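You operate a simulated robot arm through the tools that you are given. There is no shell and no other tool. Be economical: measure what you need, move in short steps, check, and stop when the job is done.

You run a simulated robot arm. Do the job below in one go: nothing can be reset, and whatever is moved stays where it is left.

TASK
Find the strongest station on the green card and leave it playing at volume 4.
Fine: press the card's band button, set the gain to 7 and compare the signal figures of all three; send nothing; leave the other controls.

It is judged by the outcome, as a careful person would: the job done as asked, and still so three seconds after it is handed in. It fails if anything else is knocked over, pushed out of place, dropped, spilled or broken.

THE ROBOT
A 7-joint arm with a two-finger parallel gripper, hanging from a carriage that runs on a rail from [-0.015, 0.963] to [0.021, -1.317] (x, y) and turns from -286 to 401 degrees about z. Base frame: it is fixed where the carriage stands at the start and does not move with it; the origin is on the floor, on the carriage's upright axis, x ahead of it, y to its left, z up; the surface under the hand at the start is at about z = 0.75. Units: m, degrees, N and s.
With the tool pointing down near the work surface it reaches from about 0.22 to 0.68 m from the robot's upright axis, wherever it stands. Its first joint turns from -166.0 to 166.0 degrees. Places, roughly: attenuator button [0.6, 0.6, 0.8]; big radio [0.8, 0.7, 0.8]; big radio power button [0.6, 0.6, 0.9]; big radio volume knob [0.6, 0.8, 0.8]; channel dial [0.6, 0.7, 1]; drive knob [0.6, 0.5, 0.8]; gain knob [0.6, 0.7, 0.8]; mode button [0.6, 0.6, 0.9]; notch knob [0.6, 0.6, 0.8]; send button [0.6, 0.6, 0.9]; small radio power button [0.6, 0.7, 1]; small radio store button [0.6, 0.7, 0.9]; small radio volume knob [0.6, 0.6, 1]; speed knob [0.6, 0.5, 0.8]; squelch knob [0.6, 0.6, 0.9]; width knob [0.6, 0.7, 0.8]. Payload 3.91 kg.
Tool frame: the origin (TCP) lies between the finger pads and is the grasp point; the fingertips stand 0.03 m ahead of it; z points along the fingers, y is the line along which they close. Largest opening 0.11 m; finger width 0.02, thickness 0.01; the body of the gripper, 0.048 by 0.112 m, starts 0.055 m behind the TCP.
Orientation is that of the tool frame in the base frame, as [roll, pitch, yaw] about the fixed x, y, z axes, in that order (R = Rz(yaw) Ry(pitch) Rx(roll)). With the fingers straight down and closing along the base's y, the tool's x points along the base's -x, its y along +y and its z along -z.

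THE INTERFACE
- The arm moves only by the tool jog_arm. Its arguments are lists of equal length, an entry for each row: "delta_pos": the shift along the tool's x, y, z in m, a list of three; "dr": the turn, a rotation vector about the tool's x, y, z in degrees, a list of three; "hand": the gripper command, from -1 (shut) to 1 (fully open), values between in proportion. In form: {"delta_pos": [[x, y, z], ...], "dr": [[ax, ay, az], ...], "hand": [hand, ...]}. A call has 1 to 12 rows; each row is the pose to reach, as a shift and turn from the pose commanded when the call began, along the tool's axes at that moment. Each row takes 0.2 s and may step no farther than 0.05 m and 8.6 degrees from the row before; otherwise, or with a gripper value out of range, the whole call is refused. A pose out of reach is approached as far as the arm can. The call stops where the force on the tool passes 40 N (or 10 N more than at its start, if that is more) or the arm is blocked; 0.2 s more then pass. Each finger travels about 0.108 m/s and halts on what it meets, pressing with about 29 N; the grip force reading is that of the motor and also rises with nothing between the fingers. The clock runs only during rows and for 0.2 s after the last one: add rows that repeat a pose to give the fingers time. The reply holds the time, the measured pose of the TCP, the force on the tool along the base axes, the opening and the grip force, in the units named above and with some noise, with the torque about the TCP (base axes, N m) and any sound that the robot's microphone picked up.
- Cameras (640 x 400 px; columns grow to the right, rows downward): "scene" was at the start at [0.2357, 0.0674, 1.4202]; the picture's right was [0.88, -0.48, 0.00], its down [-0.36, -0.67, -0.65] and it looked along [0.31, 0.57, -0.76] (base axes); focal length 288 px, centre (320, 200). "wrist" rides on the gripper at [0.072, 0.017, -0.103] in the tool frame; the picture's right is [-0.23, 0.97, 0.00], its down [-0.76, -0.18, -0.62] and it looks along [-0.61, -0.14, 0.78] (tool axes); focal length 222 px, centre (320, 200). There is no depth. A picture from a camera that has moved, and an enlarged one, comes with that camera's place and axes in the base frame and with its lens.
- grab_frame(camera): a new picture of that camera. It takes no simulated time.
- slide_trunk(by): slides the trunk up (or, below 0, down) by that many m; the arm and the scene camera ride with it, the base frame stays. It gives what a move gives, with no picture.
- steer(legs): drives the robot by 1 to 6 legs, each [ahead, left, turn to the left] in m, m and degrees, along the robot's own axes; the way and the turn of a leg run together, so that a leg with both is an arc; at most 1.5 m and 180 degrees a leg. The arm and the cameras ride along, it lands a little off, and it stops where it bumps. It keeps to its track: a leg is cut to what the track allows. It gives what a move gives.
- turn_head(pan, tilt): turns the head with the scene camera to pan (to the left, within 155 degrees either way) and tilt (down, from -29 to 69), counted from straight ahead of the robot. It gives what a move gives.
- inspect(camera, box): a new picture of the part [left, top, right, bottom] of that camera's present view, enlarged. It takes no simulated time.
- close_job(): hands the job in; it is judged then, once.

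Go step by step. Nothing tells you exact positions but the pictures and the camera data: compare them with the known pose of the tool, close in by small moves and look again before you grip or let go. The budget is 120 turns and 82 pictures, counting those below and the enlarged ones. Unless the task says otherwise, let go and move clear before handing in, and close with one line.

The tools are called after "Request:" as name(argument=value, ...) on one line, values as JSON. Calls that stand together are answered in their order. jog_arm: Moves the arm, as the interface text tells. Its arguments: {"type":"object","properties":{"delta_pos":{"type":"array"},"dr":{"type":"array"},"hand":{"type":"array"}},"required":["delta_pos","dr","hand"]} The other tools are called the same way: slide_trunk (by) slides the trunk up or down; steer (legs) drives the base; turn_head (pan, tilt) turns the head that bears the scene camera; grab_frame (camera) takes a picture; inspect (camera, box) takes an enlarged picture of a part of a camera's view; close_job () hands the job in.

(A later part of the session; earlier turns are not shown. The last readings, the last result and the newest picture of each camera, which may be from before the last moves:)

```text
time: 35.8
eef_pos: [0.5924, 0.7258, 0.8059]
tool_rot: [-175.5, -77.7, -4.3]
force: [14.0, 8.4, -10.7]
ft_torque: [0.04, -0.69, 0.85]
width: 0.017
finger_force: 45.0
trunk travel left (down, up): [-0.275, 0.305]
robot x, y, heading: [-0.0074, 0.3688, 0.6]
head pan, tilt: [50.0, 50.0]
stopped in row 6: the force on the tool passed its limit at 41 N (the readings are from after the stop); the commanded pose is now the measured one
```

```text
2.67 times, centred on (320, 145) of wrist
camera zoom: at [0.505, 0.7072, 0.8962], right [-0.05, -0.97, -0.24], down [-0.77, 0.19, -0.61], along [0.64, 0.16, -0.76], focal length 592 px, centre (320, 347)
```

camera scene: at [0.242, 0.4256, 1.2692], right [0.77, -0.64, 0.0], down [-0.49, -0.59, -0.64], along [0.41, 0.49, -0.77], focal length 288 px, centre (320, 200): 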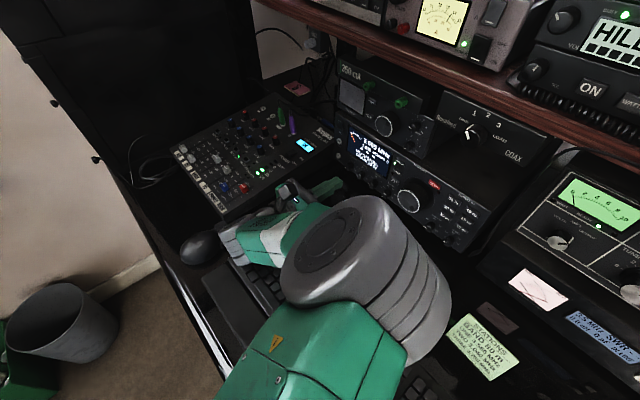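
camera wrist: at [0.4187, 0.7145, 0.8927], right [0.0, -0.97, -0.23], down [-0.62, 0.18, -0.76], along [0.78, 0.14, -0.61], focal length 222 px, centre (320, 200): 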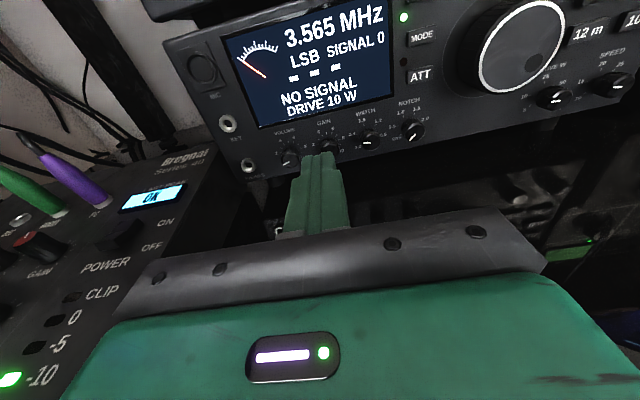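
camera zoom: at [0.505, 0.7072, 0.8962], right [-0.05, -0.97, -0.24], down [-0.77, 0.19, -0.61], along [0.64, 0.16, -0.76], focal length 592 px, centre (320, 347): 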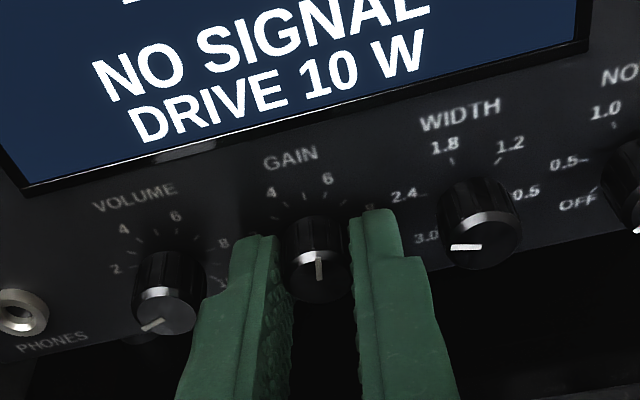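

Now about 5.5. Relieve and turn ~40° more.

Request:
jog_arm(delta_pos=[[-0.0008, 0, 0.001], [-0.0008, 0.0005, 0.001], [-0.0008, 0.001, 0.001], [-0.0008, 0.0015, 0.001], [-0.0008, 0.002, 0.001], [-0.0008, 0.002, 0.001]], dr=[[0, 0, 0], [1.69, 0, 7.95], [3.38, 0, 15.9], [5.07, 0, 23.84], [6.76, 0, 31.8], [8.3, 0, 39]], hand=[-1, -1, -1, -1, -1, -1])

Request:
inspect(camera="wrist", box=[200, 70, 440, 220])

```text
time: 37.2
eef_pos: [0.591, 0.7246, 0.8044]
tool_rot: [-105.9, -48.1, -71.0]
force: [8.1, -9.2, -30.0]
ft_torque: [-0.07, -0.8, -0.33]
width: 0.0171
finger_force: 45.2
out of reach, approached as far as the arm can: row 6
trunk travel left (down, up): [-0.275, 0.305]
robot x, y, heading: [-0.0041, 0.3656, 0.5]
head pan, tilt: [50.0, 50.0]
```

```text
2.67 times, centred on (320, 145) of wrist
camera zoom: at [0.5052, 0.6538, 0.8658], right [-0.08, -0.6, -0.79], down [-0.77, 0.54, -0.34], along [0.63, 0.59, -0.5], focal length 592 px, centre (320, 347)
```

zoom: 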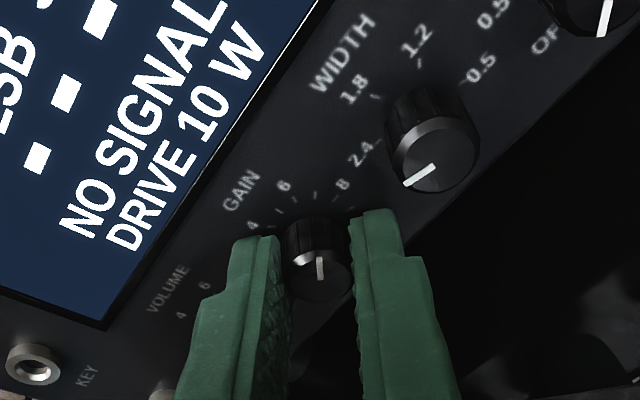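

That should be near 7. I release, back off, square up, and check the pointer.

Request:
jog_arm(delta_pos=[[0, 0, 0], [0, 0, 0], [0, 0, -0.03], [0, 0, -0.06], [0, -0.001, -0.06], [0, -0.002, -0.06], [0, -0.003, -0.06], [0, -0.003, -0.06]], dr=[[0, 0, 0], [0, 0, 0], [0, 0, 0], [-1.69, 0, -7.95], [-3.38, 0, -15.9], [-5.07, 0, -23.84], [-6.76, 0, -31.8], [-8.5, 0, -40]], hand=[-0.45, -0.45, -0.45, -0.45, -0.45, -0.45, -0.45, -0.45])

Request:
inspect(camera="wrist", box=[240, 70, 400, 170])

Request:
inspect(camera="scene", box=[310, 90, 510, 240])

```text
time: 39.0
eef_pos: [0.5335, 0.7258, 0.8237]
tool_rot: [179.2, -77.6, 0.8]
force: [0.1, -0.7, 0.1]
ft_torque: [0.0, -0.01, -0.02]
width: 0.0303
finger_force: 0.1
out of reach, approached as far as the arm can: row 3
trunk travel left (down, up): [-0.275, 0.305]
robot x, y, heading: [-0.0081, 0.3678, 0.5]
head pan, tilt: [50.0, 50.0]
```

```text
4.00 times, centred on (320, 120) of wrist
camera zoom: at [0.4472, 0.7095, 0.9164], right [-0.05, -0.97, -0.22], down [-0.77, 0.18, -0.61], along [0.64, 0.14, -0.76], focal length 888 px, centre (320, 520)
```

zoom: 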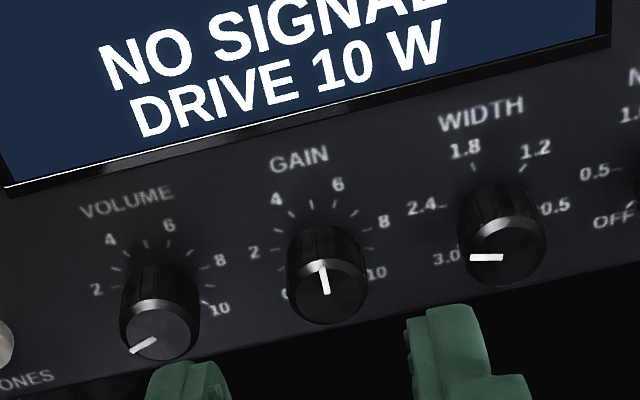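

```text
2.67 times, centred on (410, 165) of scene
camera zoom: at [0.2419, 0.426, 1.2693], right [0.77, -0.64, 0.0], down [-0.49, -0.59, -0.64], along [0.41, 0.5, -0.77], focal length 767 px, centre (80, 293)
```

zoom: 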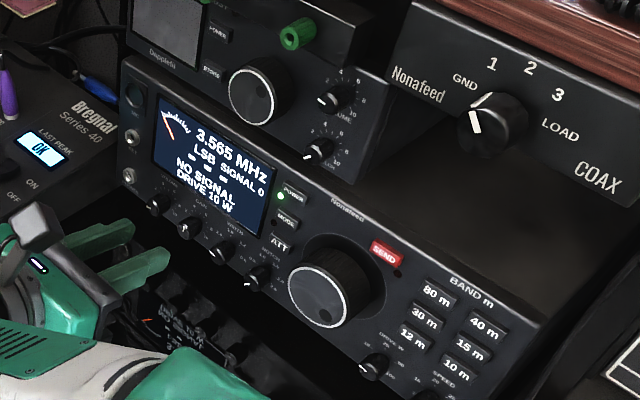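

The pointer slipped back during release; it's now ≈5.3. I'll regrip at −18° and turn 48°, then release and retreat straight without rotating.

Request:
jog_arm(delta_pos=[[-0.004, 0, 0], [-0.0085, 0, 0.005], [-0.0085, 0, 0.03], [-0.0083, 0, 0.0585], [-0.0083, 0, 0.0585], [-0.0083, 0, 0.0585]], dr=[[-1.69, 0, -7.95], [-3.38, 0, -15.9], [-3.8, 0, -17.8], [-3.8, 0, -17.8], [-3.8, 0, -17.8], [-3.8, 0, -17.8]], hand=[-0.45, -0.45, -0.45, -0.45, -1, -1])

Request:
inspect(camera="wrist", box=[200, 70, 440, 220])

```text
time: 40.4
eef_pos: [0.5852, 0.7274, 0.804]
tool_rot: [122.8, -68.1, 55.3]
force: [-4.8, 1.4, 4.4]
ft_torque: [-0.03, 0.39, 0.39]
width: 0.0168
finger_force: 45.1
trunk travel left (down, up): [-0.275, 0.305]
robot x, y, heading: [-0.004, 0.3654, 0.4]
head pan, tilt: [50.0, 50.0]
```

```text
2.67 times, centred on (320, 145) of wrist
camera zoom: at [0.499, 0.7392, 0.897], right [-0.04, -0.99, 0.09], down [-0.77, -0.03, -0.64], along [0.63, -0.1, -0.77], focal length 592 px, centre (320, 347)
```

zoom: 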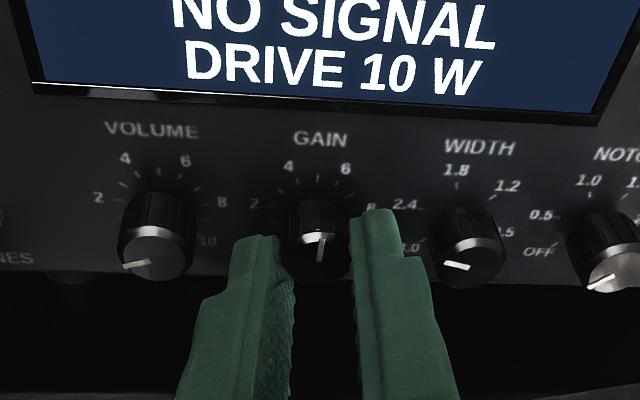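

Gripped with low side force. Turning 48° clockwise.

Request:
jog_arm(delta_pos=[[0, 0.0002, 0], [0, 0.0004, 0], [0, 0.0006, 0], [0, 0.0008, 0], [0, 0.001, 0], [0, 0.0012, 0]], dr=[[1.66, 0, 7.82], [3.33, 0, 15.65], [5, 0, 23.5], [6.65, 0, 31.3], [8.32, 0, 39.1], [10, 0, 47]], hand=[-1, -1, -1, -1, -1, -1])

Request:
inspect(camera="wrist", box=[200, 70, 440, 220])

```text
time: 41.8
eef_pos: [0.5862, 0.7254, 0.8026]
tool_rot: [-110.5, -57.8, -66.3]
force: [-26.0, -4.4, 19.7]
ft_torque: [-0.02, -0.29, 0.66]
width: 0.0168
finger_force: 45.2
trunk travel left (down, up): [-0.275, 0.305]
robot x, y, heading: [-0.0059, 0.364, 0.4]
head pan, tilt: [50.0, 50.0]
```

```text
2.67 times, centred on (320, 145) of wrist
camera zoom: at [0.5, 0.6645, 0.8749], right [-0.05, -0.73, -0.68], down [-0.77, 0.46, -0.44], along [0.63, 0.5, -0.59], focal length 592 px, centre (320, 347)
```

zoom: 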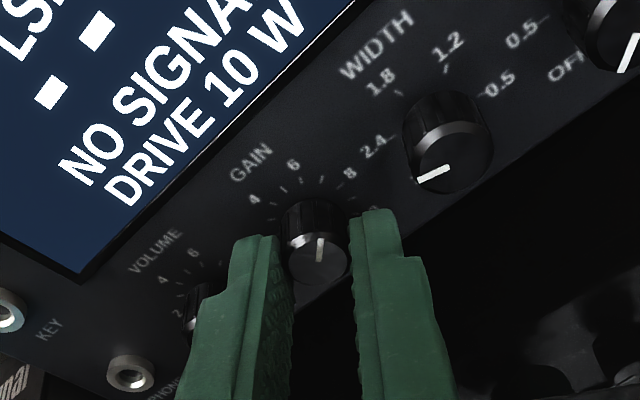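

Estimate ≈6.7; I add about 9° and then release gently and retreat straight.

Request:
jog_arm(delta_pos=[[0, 0, -0.0015], [0, 0, -0.0015]], dr=[[1.7, 0, 8], [1.9, 0, 9]], hand=[-1, -1])

Request:
jog_arm(delta_pos=[[0, 0, 0], [0, 0, 0], [0, 0, -0.02], [0, 0, -0.05]], dr=[[0, 0, 0], [0, 0, 0], [0, 0, 0], [0, 0, 0]], hand=[-0.45, -0.45, -0.45, -0.45])

Request:
inspect(camera="wrist", box=[240, 70, 400, 170])

```text
time: 42.4
eef_pos: [0.5858, 0.7243, 0.8029]
tool_rot: [-105.6, -49.4, -70.6]
force: [-14.2, -3.5, 3.3]
ft_torque: [0.0, -0.26, 0.56]
width: 0.0168
finger_force: 45.0
trunk travel left (down, up): [-0.275, 0.305]
robot x, y, heading: [-0.0074, 0.3678, 0.6]
head pan, tilt: [50.0, 50.0]
```

```text
time: 43.4
eef_pos: [0.537, 0.7203, 0.8136]
tool_rot: [-105.6, -49.7, -70.8]
force: [-0.6, -0.7, -0.1]
ft_torque: [0.03, 0.01, 0.01]
width: 0.0303
finger_force: 0.1
trunk travel left (down, up): [-0.275, 0.305]
robot x, y, heading: [-0.0053, 0.3681, 0.3]
head pan, tilt: [50.0, 50.0]
```

```text
4.00 times, centred on (320, 120) of wrist
camera zoom: at [0.4504, 0.6487, 0.8763], right [-0.06, -0.62, -0.78], down [-0.77, 0.53, -0.36], along [0.64, 0.58, -0.51], focal length 888 px, centre (320, 520)
```

zoom: 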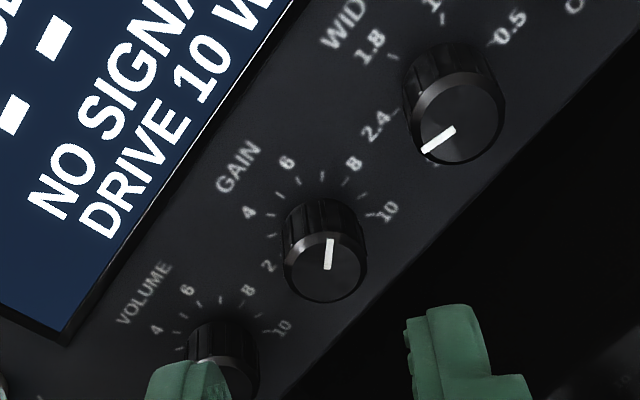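

Looks close to 7. I unroll the hand in free space and check more precisely from upright.

Request:
jog_arm(delta_pos=[[0, 0, 0], [0, 0, 0], [0, 0, 0], [0, 0, 0], [0, 0, 0], [0, 0, -0.01]], dr=[[-1.66, 0, -7.82], [-3.33, 0, -15.65], [-5, 0, -23.5], [-6.65, 0, -31.3], [-8.0, 0, -37.6], [-8.0, 0, -37.6]], hand=[-0.45, -0.45, -0.45, -0.45, -0.45, -0.45])

Request:
inspect(camera="wrist", box=[280, 90, 360, 140])

```text
time: 44.8
eef_pos: [0.528, 0.7167, 0.8139]
tool_rot: [-177.9, -77.7, -2.1]
force: [0.6, -0.1, 0.1]
ft_torque: [-0.03, 0.0, 0.02]
width: 0.0304
finger_force: 0.0
trunk travel left (down, up): [-0.275, 0.305]
robot x, y, heading: [-0.0031, 0.3634, 0.1]
head pan, tilt: [50.0, 50.0]
```

```text
8.00 times, centred on (320, 115) of wrist
camera zoom: at [0.442, 0.6993, 0.9064], right [-0.05, -0.97, -0.23], down [-0.77, 0.18, -0.61], along [0.64, 0.15, -0.76], focal length 1777 px, centre (320, 880)
```

zoom: 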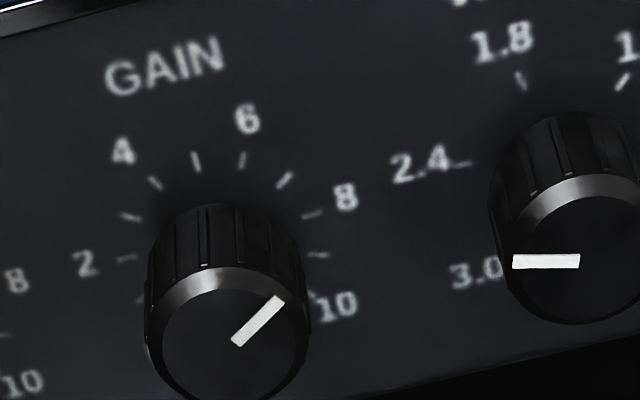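

Gain reads ≈7.1, right at the 7 tick. Next is the tuning dial: front at about [0.586, 0.584, 0.854], diameter ~52 mm. I back off, drive right and raise the trunk.

Request:
jog_arm(delta_pos=[[0, 0, -0.03], [0, 0, -0.03], [0, 0, -0.03]], dr=[[0, 0, 0], [0, 0, 0], [0, 0, 0]], hand=[0.4, 0.4, 0.4])

Request:
slide_trunk(by=0.05)

Request:
steer(legs=[[0, -0.133, 0]])

Request:
grab_frame(camera="wrist")

```text
time: 45.6
eef_pos: [0.5001, 0.7166, 0.8209]
tool_rot: [-177.6, -77.8, -2.6]
force: [0.3, 0.7, 0.2]
ft_torque: [0.0, -0.02, 0.0]
width: 0.0768
finger_force: 0.1
trunk travel left (down, up): [-0.275, 0.305]
robot x, y, heading: [-0.0064, 0.3691, 0.4]
head pan, tilt: [50.0, 50.0]
```

```text
time: 46.5
eef_pos: [0.4985, 0.7171, 0.8707]
tool_rot: [-177.6, -77.6, -2.5]
force: [-0.1, -1.2, -0.3]
ft_torque: [-0.01, -0.02, 0.0]
width: 0.0771
finger_force: 0.1
trunk travel left (down, up): [-0.325, 0.255]
robot x, y, heading: [-0.0058, 0.3645, 0.2]
head pan, tilt: [50.0, 50.0]
```

```text
time: 47.8
eef_pos: [0.5012, 0.5936, 0.8718]
tool_rot: [-177.4, -77.6, -2.3]
force: [0.2, -0.3, -0.2]
ft_torque: [0.0, 0.06, -0.02]
width: 0.0771
finger_force: 0.0
trunk travel left (down, up): [-0.325, 0.255]
robot x, y, heading: [-0.0075, 0.2436, 0.3]
head pan, tilt: [50.0, 50.0]
```

```text
41 pictures are left
camera wrist: at [0.4138, 0.5743, 0.9629], right [-0.05, -0.97, -0.23], down [-0.77, 0.18, -0.61], along [0.63, 0.15, -0.76], focal length 222 px, centre (320, 200)
```

wrist: 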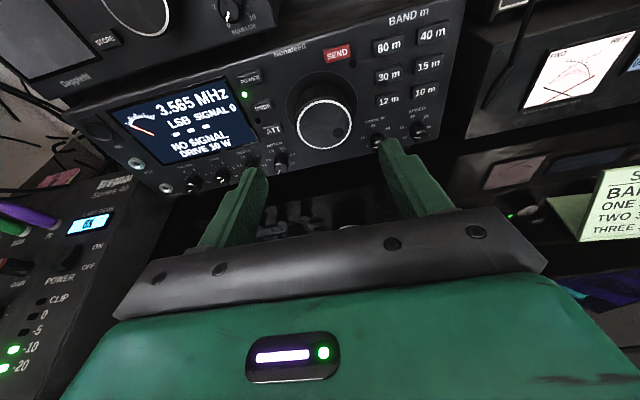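

The dial centre confirms at y≈0.587, z≈0.852. I rotate to −30°, advance shallowly around the dial and grip.

Request:
jog_arm(delta_pos=[[0.001, 0.003, 0.0], [0.001, 0.0075, 0.0], [0.001, 0.0075, 0.01], [0.001, 0.0075, 0.03], [0.001, 0.0075, 0.055], [0.0013, 0.0075, 0.076], [0.0013, 0.0075, 0.076], [0.0013, 0.0075, 0.076]], dr=[[-1.66, 0, -7.82], [-3.12, 0, -14.67], [-4.68, 0, -22], [-6.24, 0, -29.3], [-6.24, 0, -29.3], [-6.24, 0, -29.3], [-6.24, 0, -29.3], [-6.24, 0, -29.3]], hand=[0.4, 0.4, 0.4, 0.4, 0.4, 0.4, -1, -1])

Request:
grab_frame(camera="wrist")

```text
time: 49.5
eef_pos: [0.5732, 0.5924, 0.8555]
tool_rot: [111.2, -58.4, 66.6]
force: [16.8, 17.4, -8.6]
ft_torque: [0.16, -0.23, 0.46]
width: 0.0532
finger_force: 44.7
trunk travel left (down, up): [-0.325, 0.255]
robot x, y, heading: [-0.0005, 0.2428, 0.7]
head pan, tilt: [50.0, 50.0]
stopped in row 8: the force on the tool passed its limit at 46 N (the readings are from after the stop); the commanded pose is now the measured one
```

```text
40 pictures are left
camera wrist: at [0.4873, 0.6207, 0.9446], right [-0.03, -0.96, 0.28], down [-0.77, -0.16, -0.62], along [0.64, -0.23, -0.73], focal length 222 px, centre (320, 200)
```

wrist: 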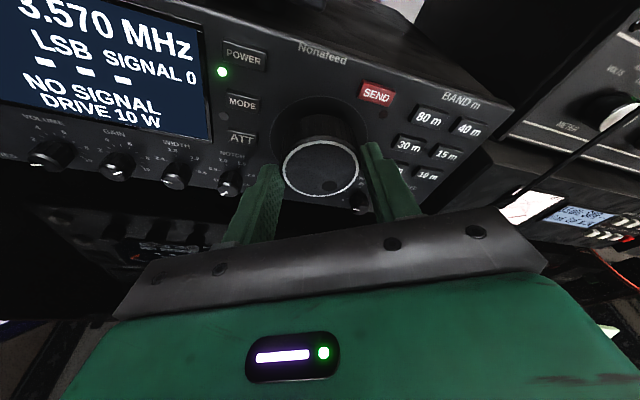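

The dial is gripped (nudged to 3.570, so 5 kHz steps). I relieve the side load and turn clockwise 16° to calibrate.

Request:
jog_arm(delta_pos=[[0.0003, -0.0012, 0.001], [0.0003, -0.0012, 0.001], [0.0003, -0.0012, 0.001]], dr=[[0, 0, 0], [1.66, 0, 7.82], [3.33, 0, 15.65]], hand=[-1, -1, -1])

Request:
inspect(camera="scene", box=[310, 90, 470, 240])

```text
time: 50.3
eef_pos: [0.5752, 0.5895, 0.8555]
tool_rot: [132.4, -72.0, 46.9]
force: [-17.5, -4.1, 28.9]
ft_torque: [-0.07, -0.59, 0.68]
width: 0.0534
finger_force: 44.4
trunk travel left (down, up): [-0.325, 0.255]
robot x, y, heading: [-0.0055, 0.2371, 0.7]
head pan, tilt: [50.0, 50.0]
```

```text
2.67 times, centred on (390, 165) of scene
camera zoom: at [0.2436, 0.3018, 1.3197], right [0.77, -0.64, 0.0], down [-0.49, -0.59, -0.64], along [0.41, 0.5, -0.77], focal length 767 px, centre (133, 293)
```

zoom: 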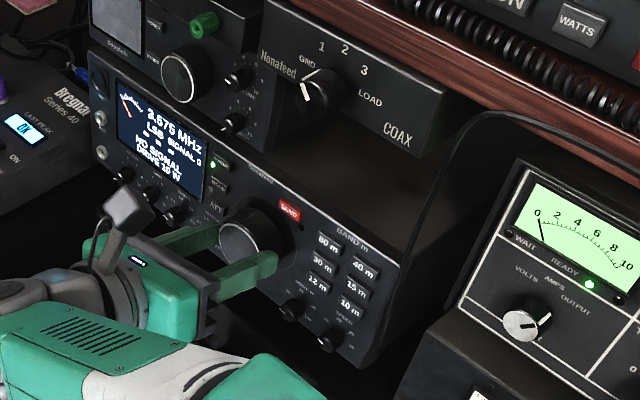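

Display shows 3.575: about 15° per 5 kHz step. I turn ~31° more for 3.585.

Request:
jog_arm(delta_pos=[[0.0017, 0.0005, -0.0014], [0.0017, 0.0005, -0.0014], [0.0017, 0.0005, -0.0014], [0.0017, 0.0005, -0.0014], [0.0017, 0.0005, -0.0014]], dr=[[0, 0, 0], [1.66, 0, 7.82], [3.33, 0, 15.65], [5, 0, 23.5], [6.4, 0, 30.3]], hand=[-1, -1, -1, -1, -1])

Request:
inspect(camera="wrist", box=[0, 0, 320, 200])

```text
time: 51.5
eef_pos: [0.575, 0.5855, 0.856]
tool_rot: [-124.1, -68.5, -53.8]
force: [-3.0, -15.8, 18.2]
ft_torque: [-0.08, -0.45, 0.12]
width: 0.0533
finger_force: 44.9
trunk travel left (down, up): [-0.325, 0.255]
robot x, y, heading: [-0.0037, 0.2389, 0.4]
head pan, tilt: [50.0, 50.0]
```

```text
2.00 times, centred on (160, 100) of wrist
camera zoom: at [0.4882, 0.5419, 0.9389], right [-0.05, -0.86, -0.51], down [-0.77, 0.35, -0.53], along [0.63, 0.37, -0.68], focal length 444 px, centre (640, 400)
```

zoom: 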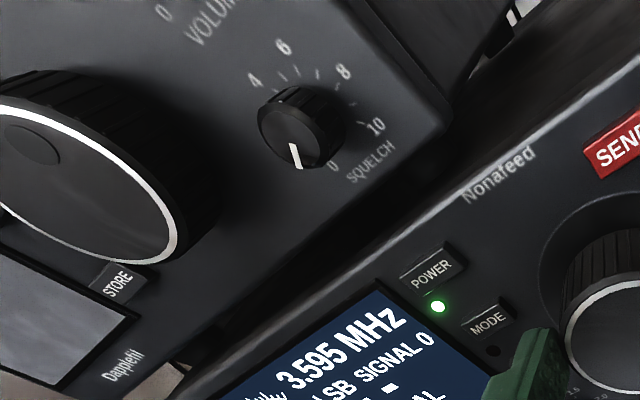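

3.595 — so about 7.5° per step. Turn back ~15°.

Request:
jog_arm(delta_pos=[[0.001, 0.002, 0], [0.001, 0.002, 0], [0.001, 0.002, 0]], dr=[[0, 0, 0], [-1.66, 0, -7.82], [-3.1, 0, -14.7]], hand=[-1, -1, -1])

Request:
inspect(camera="scene", box=[330, 110, 400, 170])

```text
time: 52.3
eef_pos: [0.5741, 0.5874, 0.8559]
tool_rot: [-168.3, -77.2, -10.6]
force: [10.6, 2.0, 1.4]
ft_torque: [0.03, -0.41, -0.83]
width: 0.0532
finger_force: 44.9
trunk travel left (down, up): [-0.325, 0.255]
robot x, y, heading: [-0.0046, 0.2418, 0.7]
head pan, tilt: [50.0, 50.0]
```

```text
6.67 times, centred on (365, 140) of scene
camera zoom: at [0.2445, 0.3021, 1.3194], right [0.77, -0.64, 0.0], down [-0.49, -0.59, -0.64], along [0.41, 0.5, -0.77], focal length 1917 px, centre (20, 600)
```

zoom: 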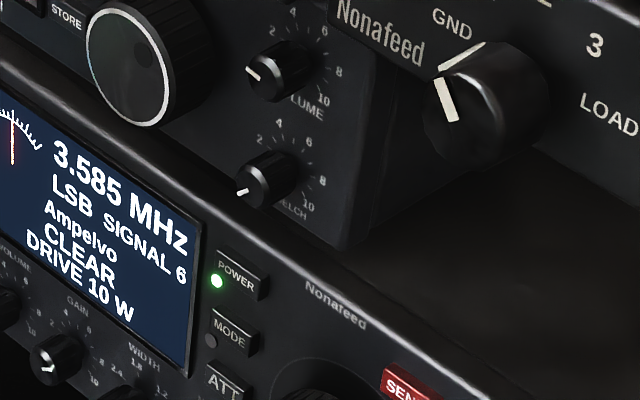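

Station ONE at 3.585: Ampelvo, CLEAR, SIGNAL 6. Now toward 3.640 (+11 steps ≈ 82°): turn +31°, then release and swing back open.

Request:
jog_arm(delta_pos=[[0, 0.0005, 0.0005], [0, 0.001, 0.0005], [0, 0.0015, 0.0005], [0, 0.002, 0.0005]], dr=[[1.66, 0, 7.82], [3.33, 0, 15.65], [5, 0, 23.5], [6.5, 0, 30.5]], hand=[-1, -1, -1, -1])

Request:
jog_arm(delta_pos=[[0, 0, 0], [0, 0, 0], [0, -0.001, 0], [0, -0.002, 0], [0, -0.003, 0], [0, -0.004, 0], [0, -0.004, 0], [0, -0.004, 0], [0, -0.004, 0], [0, -0.004, 0]], dr=[[0, 0, 0], [0, 0, 0], [-1.66, 0, -7.82], [-3.33, 0, -15.65], [-5, 0, -23.5], [-6.65, 0, -31.3], [-8.32, 0, -39.1], [-10, 0, -47], [-11.6, 0, -54.7], [-13.2, 0, -62.3]], hand=[0.25, 0.25, 0.25, 0.25, 0.25, 0.25, 0.25, 0.25, 0.25, 0.25])

Request:
inspect(camera="scene", box=[310, 110, 430, 210])

```text
time: 53.3
eef_pos: [0.5746, 0.5845, 0.8545]
tool_rot: [-108.2, -54.0, -67.5]
force: [13.0, 3.6, -15.0]
ft_torque: [-0.04, -0.15, 1.11]
width: 0.0534
finger_force: 45.0
trunk travel left (down, up): [-0.325, 0.255]
robot x, y, heading: [-0.0001, 0.2391, 0.5]
head pan, tilt: [50.0, 50.0]
```

```text
time: 55.5
eef_pos: [0.5748, 0.5878, 0.8584]
tool_rot: [110.7, -57.7, 66.9]
force: [0.6, -0.5, 0.3]
ft_torque: [0.01, -0.02, 0.04]
width: 0.0687
finger_force: 0.1
trunk travel left (down, up): [-0.325, 0.255]
robot x, y, heading: [-0.0033, 0.2418, 0.8]
head pan, tilt: [50.0, 50.0]
```

```text
4.00 times, centred on (370, 160) of scene
camera zoom: at [0.2438, 0.3016, 1.3193], right [0.77, -0.64, 0.0], down [-0.49, -0.59, -0.64], along [0.41, 0.5, -0.77], focal length 1150 px, centre (120, 360)
```

zoom: 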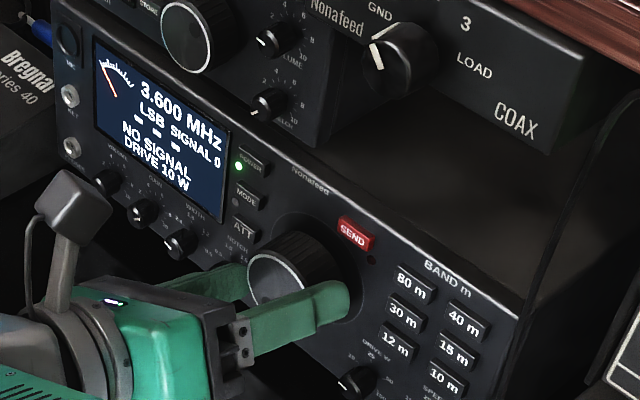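

3.600 now. I regrip and turn +65°.

Request:
jog_arm(delta_pos=[[0, -0.0015, 0], [0, -0.0015, 0], [0, -0.001, 0], [0, -0.0005, 0], [0, 0, 0], [0, 0.0005, 0], [-0.0005, 0.001, 0], [-0.001, 0.0015, 0], [-0.001, 0.002, 0], [-0.001, 0.0025, 0]], dr=[[0, 0, 0], [0, 0, 0], [1.69, 0, 7.95], [3.38, 0, 15.9], [5.07, 0, 23.84], [6.76, 0, 31.8], [8.45, 0, 39.7], [10.14, 0, 47.7], [11.83, 0, 55.6], [13.5, 0, 63.6]], hand=[-1, -1, -1, -1, -1, -1, -1, -1, -1, -1])

Request:
inspect(camera="scene", box=[310, 110, 430, 210])

```text
time: 57.7
eef_pos: [0.5736, 0.5826, 0.8578]
tool_rot: [-107.2, -52.9, -68.6]
force: [-9.7, -12.0, 12.4]
ft_torque: [-0.01, -1.16, 0.66]
width: 0.0536
finger_force: 44.9
trunk travel left (down, up): [-0.325, 0.255]
robot x, y, heading: [-0.0008, 0.2413, 0.3]
head pan, tilt: [50.0, 50.0]
```

```text
4.00 times, centred on (370, 160) of scene
camera zoom: at [0.2436, 0.3008, 1.3191], right [0.77, -0.64, 0.0], down [-0.49, -0.59, -0.64], along [0.41, 0.5, -0.77], focal length 1150 px, centre (120, 360)
```

zoom: 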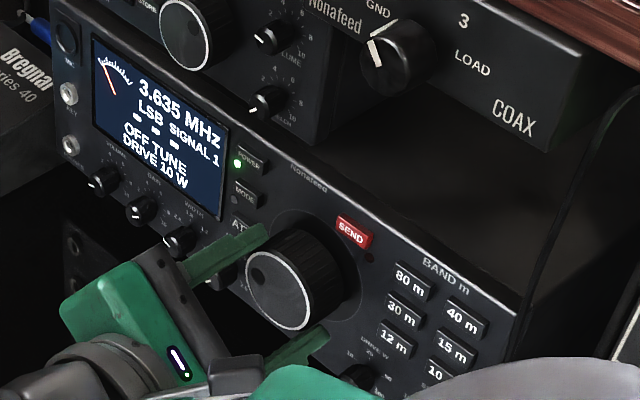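

3.635 — one step more; turn +7.5°.

Request:
jog_arm(delta_pos=[[0, 0.0005, 0]], dr=[[1.6, 0, 7.7]], hand=[-1])

Request:
inspect(camera="scene", box=[330, 110, 400, 170])

```text
time: 58.0
eef_pos: [0.5751, 0.583, 0.857]
tool_rot: [-107.8, -48.9, -69.8]
force: [-9.8, -16.0, -7.0]
ft_torque: [-0.15, -0.97, -0.7]
width: 0.0537
finger_force: 45.0
out of reach, approached as far as the arm can: row 1
trunk travel left (down, up): [-0.325, 0.255]
robot x, y, heading: [-0.0017, 0.2381, 0.5]
head pan, tilt: [50.0, 50.0]
stopped in row 1: the force on the tool passed its limit at 54 N (the readings are from after the stop); the commanded pose is now the measured one
```

```text
6.67 times, centred on (365, 140) of scene
camera zoom: at [0.243, 0.2991, 1.3185], right [0.77, -0.64, 0.0], down [-0.49, -0.59, -0.64], along [0.41, 0.49, -0.77], focal length 1917 px, centre (20, 600)
```

zoom: 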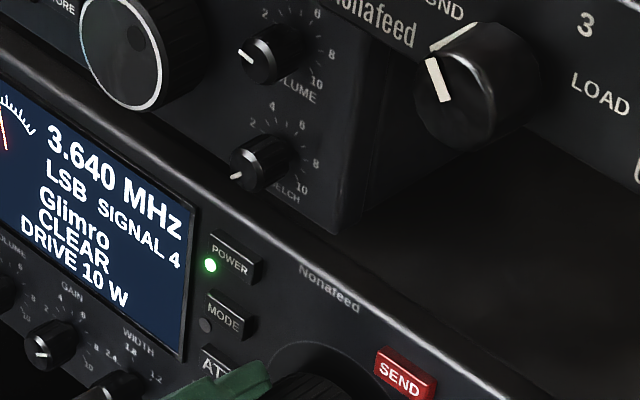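

Station TWO at 3.640: Glimro, SIGNAL 4. Next to 3.705 (+13 steps): release, swing back.

Request:
jog_arm(delta_pos=[[0, 0, 0], [0, 0, 0], [0, -0.001, 0], [-0.0005, -0.002, 0], [-0.001, -0.003, 0], [-0.0015, -0.004, 0], [-0.002, -0.005, 0], [-0.0025, -0.005, 0], [-0.0025, -0.005, 0], [-0.0025, -0.005, 0], [-0.0025, -0.005, 0]], dr=[[0, 0, 0], [0, 0, 0], [-1.69, 0, -7.95], [-3.38, 0, -15.9], [-5.07, 0, -23.84], [-6.76, 0, -31.8], [-8.45, 0, -39.7], [-10.14, 0, -47.7], [-11.83, 0, -55.6], [-13.5, 0, -63.6], [-15.1, 0, -71]], hand=[0.25, 0.25, 0.25, 0.25, 0.25, 0.25, 0.25, 0.25, 0.25, 0.25, 0.25])

Request:
jog_arm(delta_pos=[[0, -0.0015, 0], [0, -0.0015, 0], [0, -0.001, 0], [0, -0.0005, 0], [0, 0, 0], [0, 0.0005, 0], [-0.0005, 0.001, 0], [-0.001, 0.0015, 0], [-0.001, 0.002, 0], [-0.001, 0.0025, 0]], dr=[[0, 0, 0], [0, 0, 0], [1.69, 0, 7.95], [3.38, 0, 15.9], [5.07, 0, 23.84], [6.76, 0, 31.8], [8.45, 0, 39.7], [10.14, 0, 47.7], [11.83, 0, 55.6], [13.5, 0, 63.6]], hand=[-1, -1, -1, -1, -1, -1, -1, -1, -1, -1])

Request:
inspect(camera="scene", box=[310, 110, 430, 210])

```text
time: 60.5
eef_pos: [0.5765, 0.594, 0.8628]
tool_rot: [110.7, -53.7, 65.6]
force: [-1.6, 0.1, 0.3]
ft_torque: [0.03, -0.01, -0.04]
width: 0.0688
finger_force: 0.1
trunk travel left (down, up): [-0.325, 0.255]
robot x, y, heading: [-0.0058, 0.2382, 0.2]
head pan, tilt: [50.0, 50.0]
```

```text
time: 62.0
eef_pos: [0.5773, 0.5882, 0.863]
tool_rot: [-167.6, -75.8, -13.1]
force: [-14.2, -10.9, 8.3]
ft_torque: [-0.17, 0.12, 0.43]
width: 0.0536
finger_force: 45.1
trunk travel left (down, up): [-0.325, 0.255]
robot x, y, heading: [-0.0027, 0.2395, 0.3]
head pan, tilt: [50.0, 50.0]
stopped in row 7: the force on the tool passed its limit at 43 N (the readings are from after the stop); the commanded pose is now the measured one
```

```text
4.00 times, centred on (370, 160) of scene
camera zoom: at [0.2433, 0.2995, 1.3187], right [0.77, -0.64, 0.0], down [-0.49, -0.59, -0.64], along [0.41, 0.49, -0.77], focal length 1150 px, centre (120, 360)
```

zoom: 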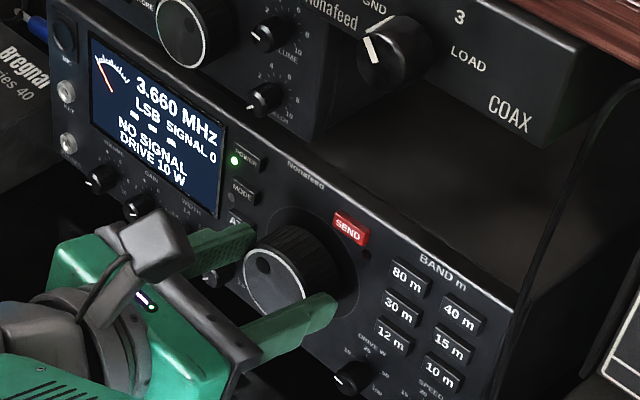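

3.660 so far. I relieve and continue +33°, then swing back for the rest.

Request:
jog_arm(delta_pos=[[0, 0.001, -0.0012], [0, 0.0015, -0.0012], [0, 0.002, -0.0012], [0, 0.0025, -0.0012], [0, 0.003, -0.0012]], dr=[[0, 0, 0], [1.69, 0, 7.95], [3.38, 0, 15.9], [5.07, 0, 23.84], [6.9, 0, 31.8]], hand=[-1, -1, -1, -1, -1])

Request:
jog_arm(delta_pos=[[0, 0, 0], [0, 0, 0], [0, -0.001, 0], [0, -0.0015, 0], [0, -0.002, 0], [0, -0.0025, 0], [0, -0.003, 0], [0, -0.003, 0], [0, -0.003, 0], [0, -0.003, 0]], dr=[[0, 0, 0], [0, 0, 0], [-1.69, 0, -7.95], [-3.38, 0, -15.9], [-5.07, 0, -23.84], [-6.76, 0, -31.8], [-8.45, 0, -39.7], [-10.14, 0, -47.7], [-11.83, 0, -55.6], [-13.5, 0, -63.6]], hand=[0.25, 0.25, 0.25, 0.25, 0.25, 0.25, 0.25, 0.25, 0.25, 0.25])

Request:
inspect(camera="scene", box=[310, 110, 430, 210])

```text
time: 63.2
eef_pos: [0.5761, 0.5827, 0.8594]
tool_rot: [-109.4, -52.2, -68.6]
force: [0.5, -21.4, -14.2]
ft_torque: [-0.42, 1.01, -0.32]
width: 0.0536
finger_force: 44.9
trunk travel left (down, up): [-0.325, 0.255]
robot x, y, heading: [0.0025, 0.2389, 0.4]
head pan, tilt: [50.0, 50.0]
```

```text
time: 65.4
eef_pos: [0.5769, 0.5896, 0.867]
tool_rot: [113.3, -57.6, 63.2]
force: [0.7, 1.0, 0.5]
ft_torque: [0.07, -0.03, 0.01]
width: 0.0696
finger_force: 0.7
trunk travel left (down, up): [-0.325, 0.255]
robot x, y, heading: [-0.0025, 0.242, 0.2]
head pan, tilt: [50.0, 50.0]
```

```text
4.00 times, centred on (370, 160) of scene
camera zoom: at [0.2439, 0.3005, 1.3193], right [0.77, -0.64, 0.0], down [-0.49, -0.59, -0.64], along [0.41, 0.5, -0.77], focal length 1150 px, centre (120, 360)
```

zoom: 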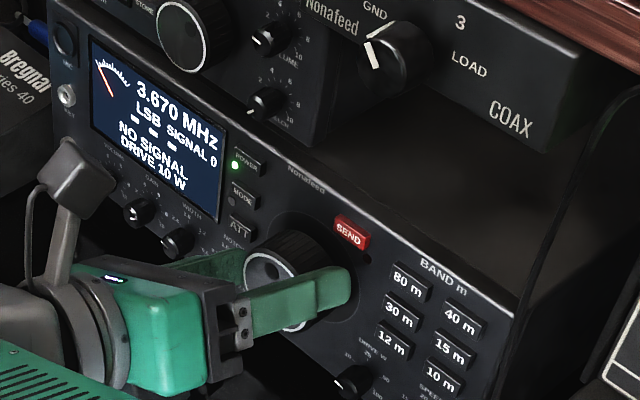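

3.670. The hand sits ~9 mm high, so I re-centre before gripping, then turn ~60°.

Request:
jog_arm(delta_pos=[[-0.0075, -0.0054, -0.0005], [-0.0075, -0.0054, -0.0005], [-0.0075, -0.0054, -0.0005], [-0.0075, -0.0054, -0.0005]], dr=[[0, 0, 0], [0, 0, 0], [0, 0, 0], [0, 0, 0]], hand=[0.25, 0.25, -1, -1])

Request:
jog_arm(delta_pos=[[0, 0.0003, 0], [0, 0.0008, 0], [0, 0.0013, 0], [0, 0.0018, 0], [-0.0005, 0.0023, 0], [-0.001, 0.0028, 0], [-0.001, 0.0033, 0]], dr=[[1.69, 0, 7.95], [3.38, 0, 15.9], [5.07, 0, 23.84], [6.76, 0, 31.8], [8.45, 0, 39.7], [10.14, 0, 47.7], [11.83, 0, 55.6]], hand=[-1, -1, -1, -1, -1, -1, -1])

Request:
inspect(camera="scene", box=[310, 110, 430, 210])

```text
time: 66.4
eef_pos: [0.5761, 0.5925, 0.857]
tool_rot: [113.6, -57.7, 63.0]
force: [14.5, 13.9, -18.2]
ft_torque: [0.15, 0.24, 0.63]
width: 0.0534
finger_force: 45.3
trunk travel left (down, up): [-0.325, 0.255]
robot x, y, heading: [-0.0033, 0.2375, 0.5]
head pan, tilt: [50.0, 50.0]
```

```text
time: 68.0
eef_pos: [0.5748, 0.5851, 0.8566]
tool_rot: [-116.1, -60.1, -62.3]
force: [4.9, -2.0, -8.0]
ft_torque: [-0.04, -0.66, 0.89]
width: 0.0536
finger_force: 45.2
trunk travel left (down, up): [-0.325, 0.255]
robot x, y, heading: [-0.0004, 0.2423, 0.2]
head pan, tilt: [50.0, 50.0]
stopped in row 7: the force on the tool passed its limit at 42 N (the readings are from after the stop); the commanded pose is now the measured one
```

```text
4.00 times, centred on (370, 160) of scene
camera zoom: at [0.2441, 0.3, 1.3197], right [0.77, -0.64, 0.0], down [-0.49, -0.59, -0.64], along [0.41, 0.49, -0.77], focal length 1150 px, centre (120, 360)
```

zoom: 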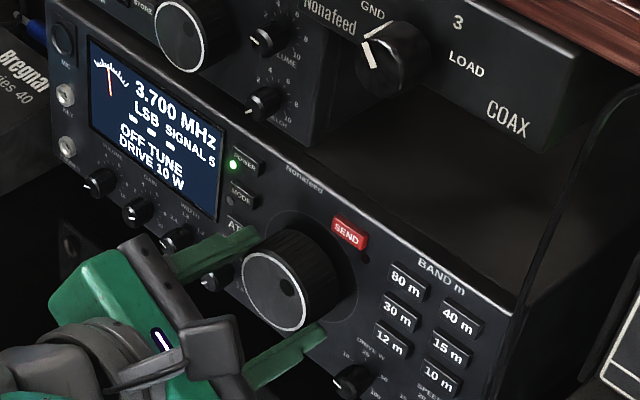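

3.700, off tune with SIGNAL 5 already. One more step.

Request:
jog_arm(delta_pos=[[0, 0.0005, 0.0003]], dr=[[1.6, 0, 7.7]], hand=[-1])

Request:
inspect(camera="scene", box=[330, 110, 400, 170])

```text
time: 68.5
eef_pos: [0.5744, 0.5836, 0.8561]
tool_rot: [-109.9, -52.9, -67.9]
force: [0.2, -5.9, -2.9]
ft_torque: [-0.01, 0.0, 1.24]
width: 0.0536
finger_force: 44.9
trunk travel left (down, up): [-0.325, 0.255]
robot x, y, heading: [-0.0046, 0.2385, 0.4]
head pan, tilt: [50.0, 50.0]
```

```text
6.67 times, centred on (365, 140) of scene
camera zoom: at [0.2438, 0.2997, 1.3193], right [0.77, -0.64, 0.0], down [-0.49, -0.59, -0.64], along [0.41, 0.49, -0.77], focal length 1917 px, centre (20, 600)
```

zoom: 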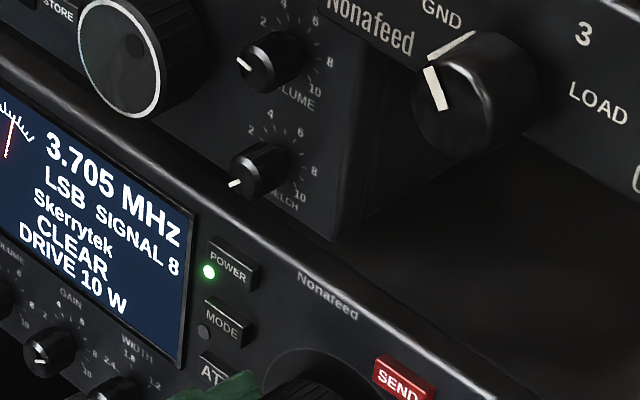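

Station THREE at 3.705: Skerrytek, SIGNAL 8 — the strongest of 6/4/8. I release, retreat straight back and verify it held.

Request:
jog_arm(delta_pos=[[0, 0, 0], [0, 0, 0], [0, 0, -0.02], [0, 0, -0.05], [0, 0, -0.08]], dr=[[0, 0, 0], [0, 0, 0], [0, 0, 0], [0, 0, 0], [0, 0, 0]], hand=[0.2, 0.4, 0.4, 0.4, 0.4])

Request:
inspect(camera="scene", box=[310, 110, 430, 210])

```text
time: 69.7
eef_pos: [0.497, 0.5763, 0.8733]
tool_rot: [-109.8, -53.0, -68.0]
force: [-0.5, 0.9, -1.4]
ft_torque: [-0.05, -0.01, -0.02]
width: 0.0771
finger_force: 0.1
trunk travel left (down, up): [-0.325, 0.255]
robot x, y, heading: [-0.0016, 0.2408, 0.2]
head pan, tilt: [50.0, 50.0]
```

```text
4.00 times, centred on (370, 160) of scene
camera zoom: at [0.244, 0.3003, 1.3193], right [0.77, -0.64, 0.0], down [-0.49, -0.59, -0.64], along [0.41, 0.5, -0.77], focal length 1150 px, centre (120, 360)
```

zoom: 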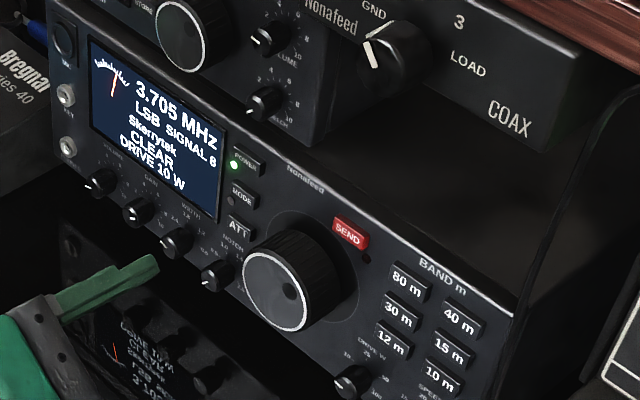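

Held at 3.705, SIGNAL 8, playing. Now volume: I unroll the hand to −20°, narrow the opening, lower the trunk and drive left to the volume knob (y≈0.766, z≈0.797).

Request:
jog_arm(delta_pos=[[0, 0, 0], [0, 0, 0], [0, 0, 0], [0, 0, 0], [0, 0, 0], [0, 0, 0], [0, 0, 0]], dr=[[-1.65, 0, -7.7], [-3.3, 0, -15.4], [-4.9, 0, -23.1], [-6.5, 0, -30.8], [-8.2, 0, -38.5], [-9.8, 0, -46.2], [-11.4, 0, -53.8]], hand=[-0.45, -0.45, -0.45, -0.45, -0.45, -0.45, -0.45])

Request:
steer(legs=[[0, 0.187, 0]])

Request:
slide_trunk(by=-0.05)

Request:
grab_frame(camera="wrist")

```text
time: 71.2
eef_pos: [0.4965, 0.5779, 0.8726]
tool_rot: [123.1, -65.3, 54.3]
force: [0.0, 0.5, -0.7]
ft_torque: [-0.02, -0.03, 0.01]
width: 0.0301
finger_force: 0.0
trunk travel left (down, up): [-0.325, 0.255]
robot x, y, heading: [-0.0033, 0.2408, 0.1]
head pan, tilt: [50.0, 50.0]
```

```text
time: 72.8
eef_pos: [0.4945, 0.7634, 0.8731]
tool_rot: [123.4, -65.4, 53.9]
force: [-0.5, 0.0, 0.2]
ft_torque: [-0.02, 0.02, -0.02]
width: 0.0304
finger_force: 0.0
trunk travel left (down, up): [-0.325, 0.255]
robot x, y, heading: [-0.0045, 0.4289, 0.1]
head pan, tilt: [50.0, 50.0]
```

```text
time: 73.7
eef_pos: [0.4966, 0.7653, 0.8234]
tool_rot: [123.3, -65.4, 53.9]
force: [1.1, -0.7, 0.2]
ft_torque: [0.04, 0.01, 0.02]
width: 0.0302
finger_force: 0.2
trunk travel left (down, up): [-0.275, 0.305]
robot x, y, heading: [-0.0092, 0.4293, 0.2]
head pan, tilt: [50.0, 50.0]
```

```text
28 pictures are left
camera wrist: at [0.4116, 0.7831, 0.9177], right [-0.06, -0.99, 0.13], down [-0.79, -0.03, -0.61], along [0.61, -0.14, -0.78], focal length 222 px, centre (320, 200)
```

wrist: 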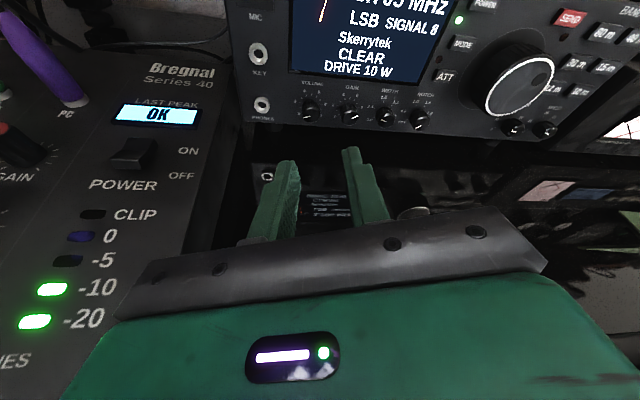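

The knob is at y≈0.766; the mixer edge is ~0.83. I reorient to roll ≈−3° with a 6° yaw so the hand body stays clear of the mixer, and stop 5 cm short.

Request:
jog_arm(delta_pos=[[0, 0.001, 0], [-0.001, 0.002, 0.005], [-0.0016, 0.0026, 0.01], [-0.0016, 0.0026, 0.043]], dr=[[3.2, 0.7, 5], [6.4, 1.4, 10], [9.6, 2.0, 15.1], [9.6, 2.0, 15.1]], hand=[-0.45, -0.45, -0.45, -0.45])

Request:
grab_frame(camera="wrist")

Request:
grab_frame(camera="scene")

```text
time: 74.7
eef_pos: [0.5369, 0.7595, 0.813]
tool_rot: [165.8, -76.3, 19.4]
force: [-1.0, -1.0, -0.1]
ft_torque: [0.01, -0.04, -0.01]
width: 0.0303
finger_force: 0.1
trunk travel left (down, up): [-0.275, 0.305]
robot x, y, heading: [-0.0045, 0.4249, 0.5]
head pan, tilt: [50.0, 50.0]
```

```text
27 pictures are left
camera wrist: at [0.4526, 0.7391, 0.9082], right [0.04, -0.99, -0.16], down [-0.79, 0.07, -0.61], along [0.61, 0.16, -0.78], focal length 222 px, centre (320, 200)
```

wrist: 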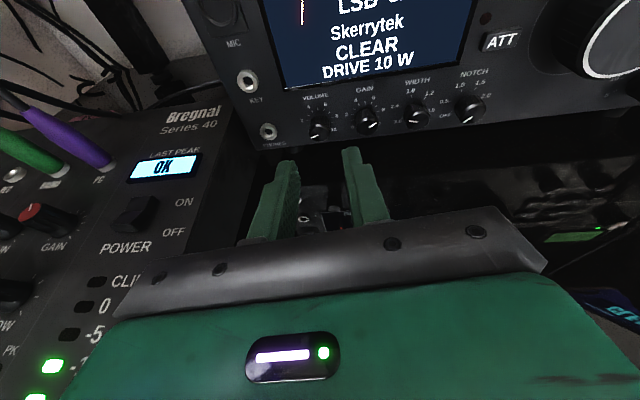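

```text
26 pictures are left
camera scene: at [0.241, 0.4881, 1.2692], right [0.77, -0.64, 0.0], down [-0.49, -0.59, -0.64], along [0.41, 0.49, -0.77], focal length 288 px, centre (320, 200)
```

scene: 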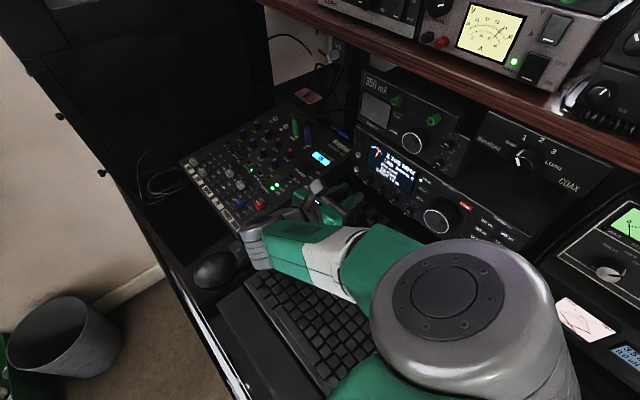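

Aligned within ~2 mm. I advance around the knob and grip.

Request:
jog_arm(delta_pos=[[0, 0.001, 0.025], [0, 0.0015, 0.048]], dr=[[0, 0, 0], [0, 0, 0]], hand=[-0.45, -0.45])

Request:
inspect(camera="wrist", box=[200, 70, 440, 220])

```text
time: 75.3
eef_pos: [0.5835, 0.7618, 0.8013]
tool_rot: [165.5, -76.3, 19.7]
force: [-1.2, 0.9, 0.8]
ft_torque: [0.02, 0.0, 0.0]
width: 0.0302
finger_force: 0.1
trunk travel left (down, up): [-0.275, 0.305]
robot x, y, heading: [-0.0045, 0.4267, 0.2]
head pan, tilt: [50.0, 50.0]
```

```text
2.67 times, centred on (320, 145) of wrist
camera zoom: at [0.499, 0.7425, 0.8959], right [0.04, -0.99, -0.16], down [-0.79, 0.07, -0.61], along [0.61, 0.16, -0.78], focal length 592 px, centre (320, 347)
```

zoom: 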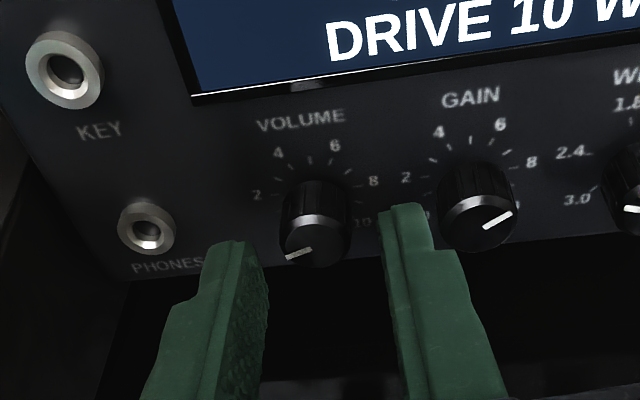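

Centred well; volume pointer ≈1. Grip and turn ~43° clockwise.

Request:
jog_arm(delta_pos=[[0, 0, 0], [0, 0, 0], [-0.0003, 0.0002, 0], [-0.0006, 0.0004, 0], [-0.001, 0.0006, 0], [-0.0014, 0.0009, 0], [-0.0018, 0.0012, 0], [-0.0018, 0.0012, 0]], dr=[[0, 0, 0], [0, 0, 0], [1.75, 0.76, 7.6], [3.5, 1.5, 15.2], [5.2, 2.3, 22.7], [7, 3, 30.3], [8.7, 3.8, 37.8], [9.6, 4.2, 41.7]], hand=[-1, -1, -1, -1, -1, -1, -1, -1])

Request:
inspect(camera="wrist", box=[200, 70, 440, 220])

```text
time: 76.8
eef_pos: [0.5826, 0.7622, 0.8008]
tool_rot: [-109.6, -58.4, -63.7]
force: [-5.8, -8.4, -6.2]
ft_torque: [0.02, -0.25, -1.25]
width: 0.0171
finger_force: 45.1
out of reach, approached as far as the arm can: row 6, 7
trunk travel left (down, up): [-0.275, 0.305]
robot x, y, heading: [-0.0091, 0.4244, 0.3]
head pan, tilt: [50.0, 50.0]
stopped in row 7: the force on the tool passed its limit at 53 N (the readings are from after the stop); the commanded pose is now the measured one
```

```text
2.67 times, centred on (320, 145) of wrist
camera zoom: at [0.4989, 0.6973, 0.8722], right [0.0, -0.74, -0.67], down [-0.79, 0.41, -0.45], along [0.61, 0.53, -0.58], focal length 592 px, centre (320, 347)
```

zoom: 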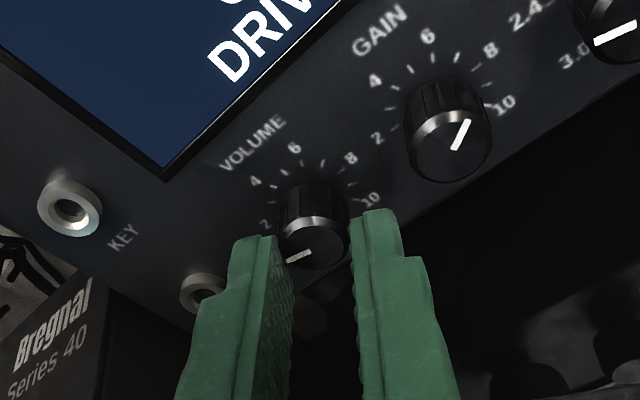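

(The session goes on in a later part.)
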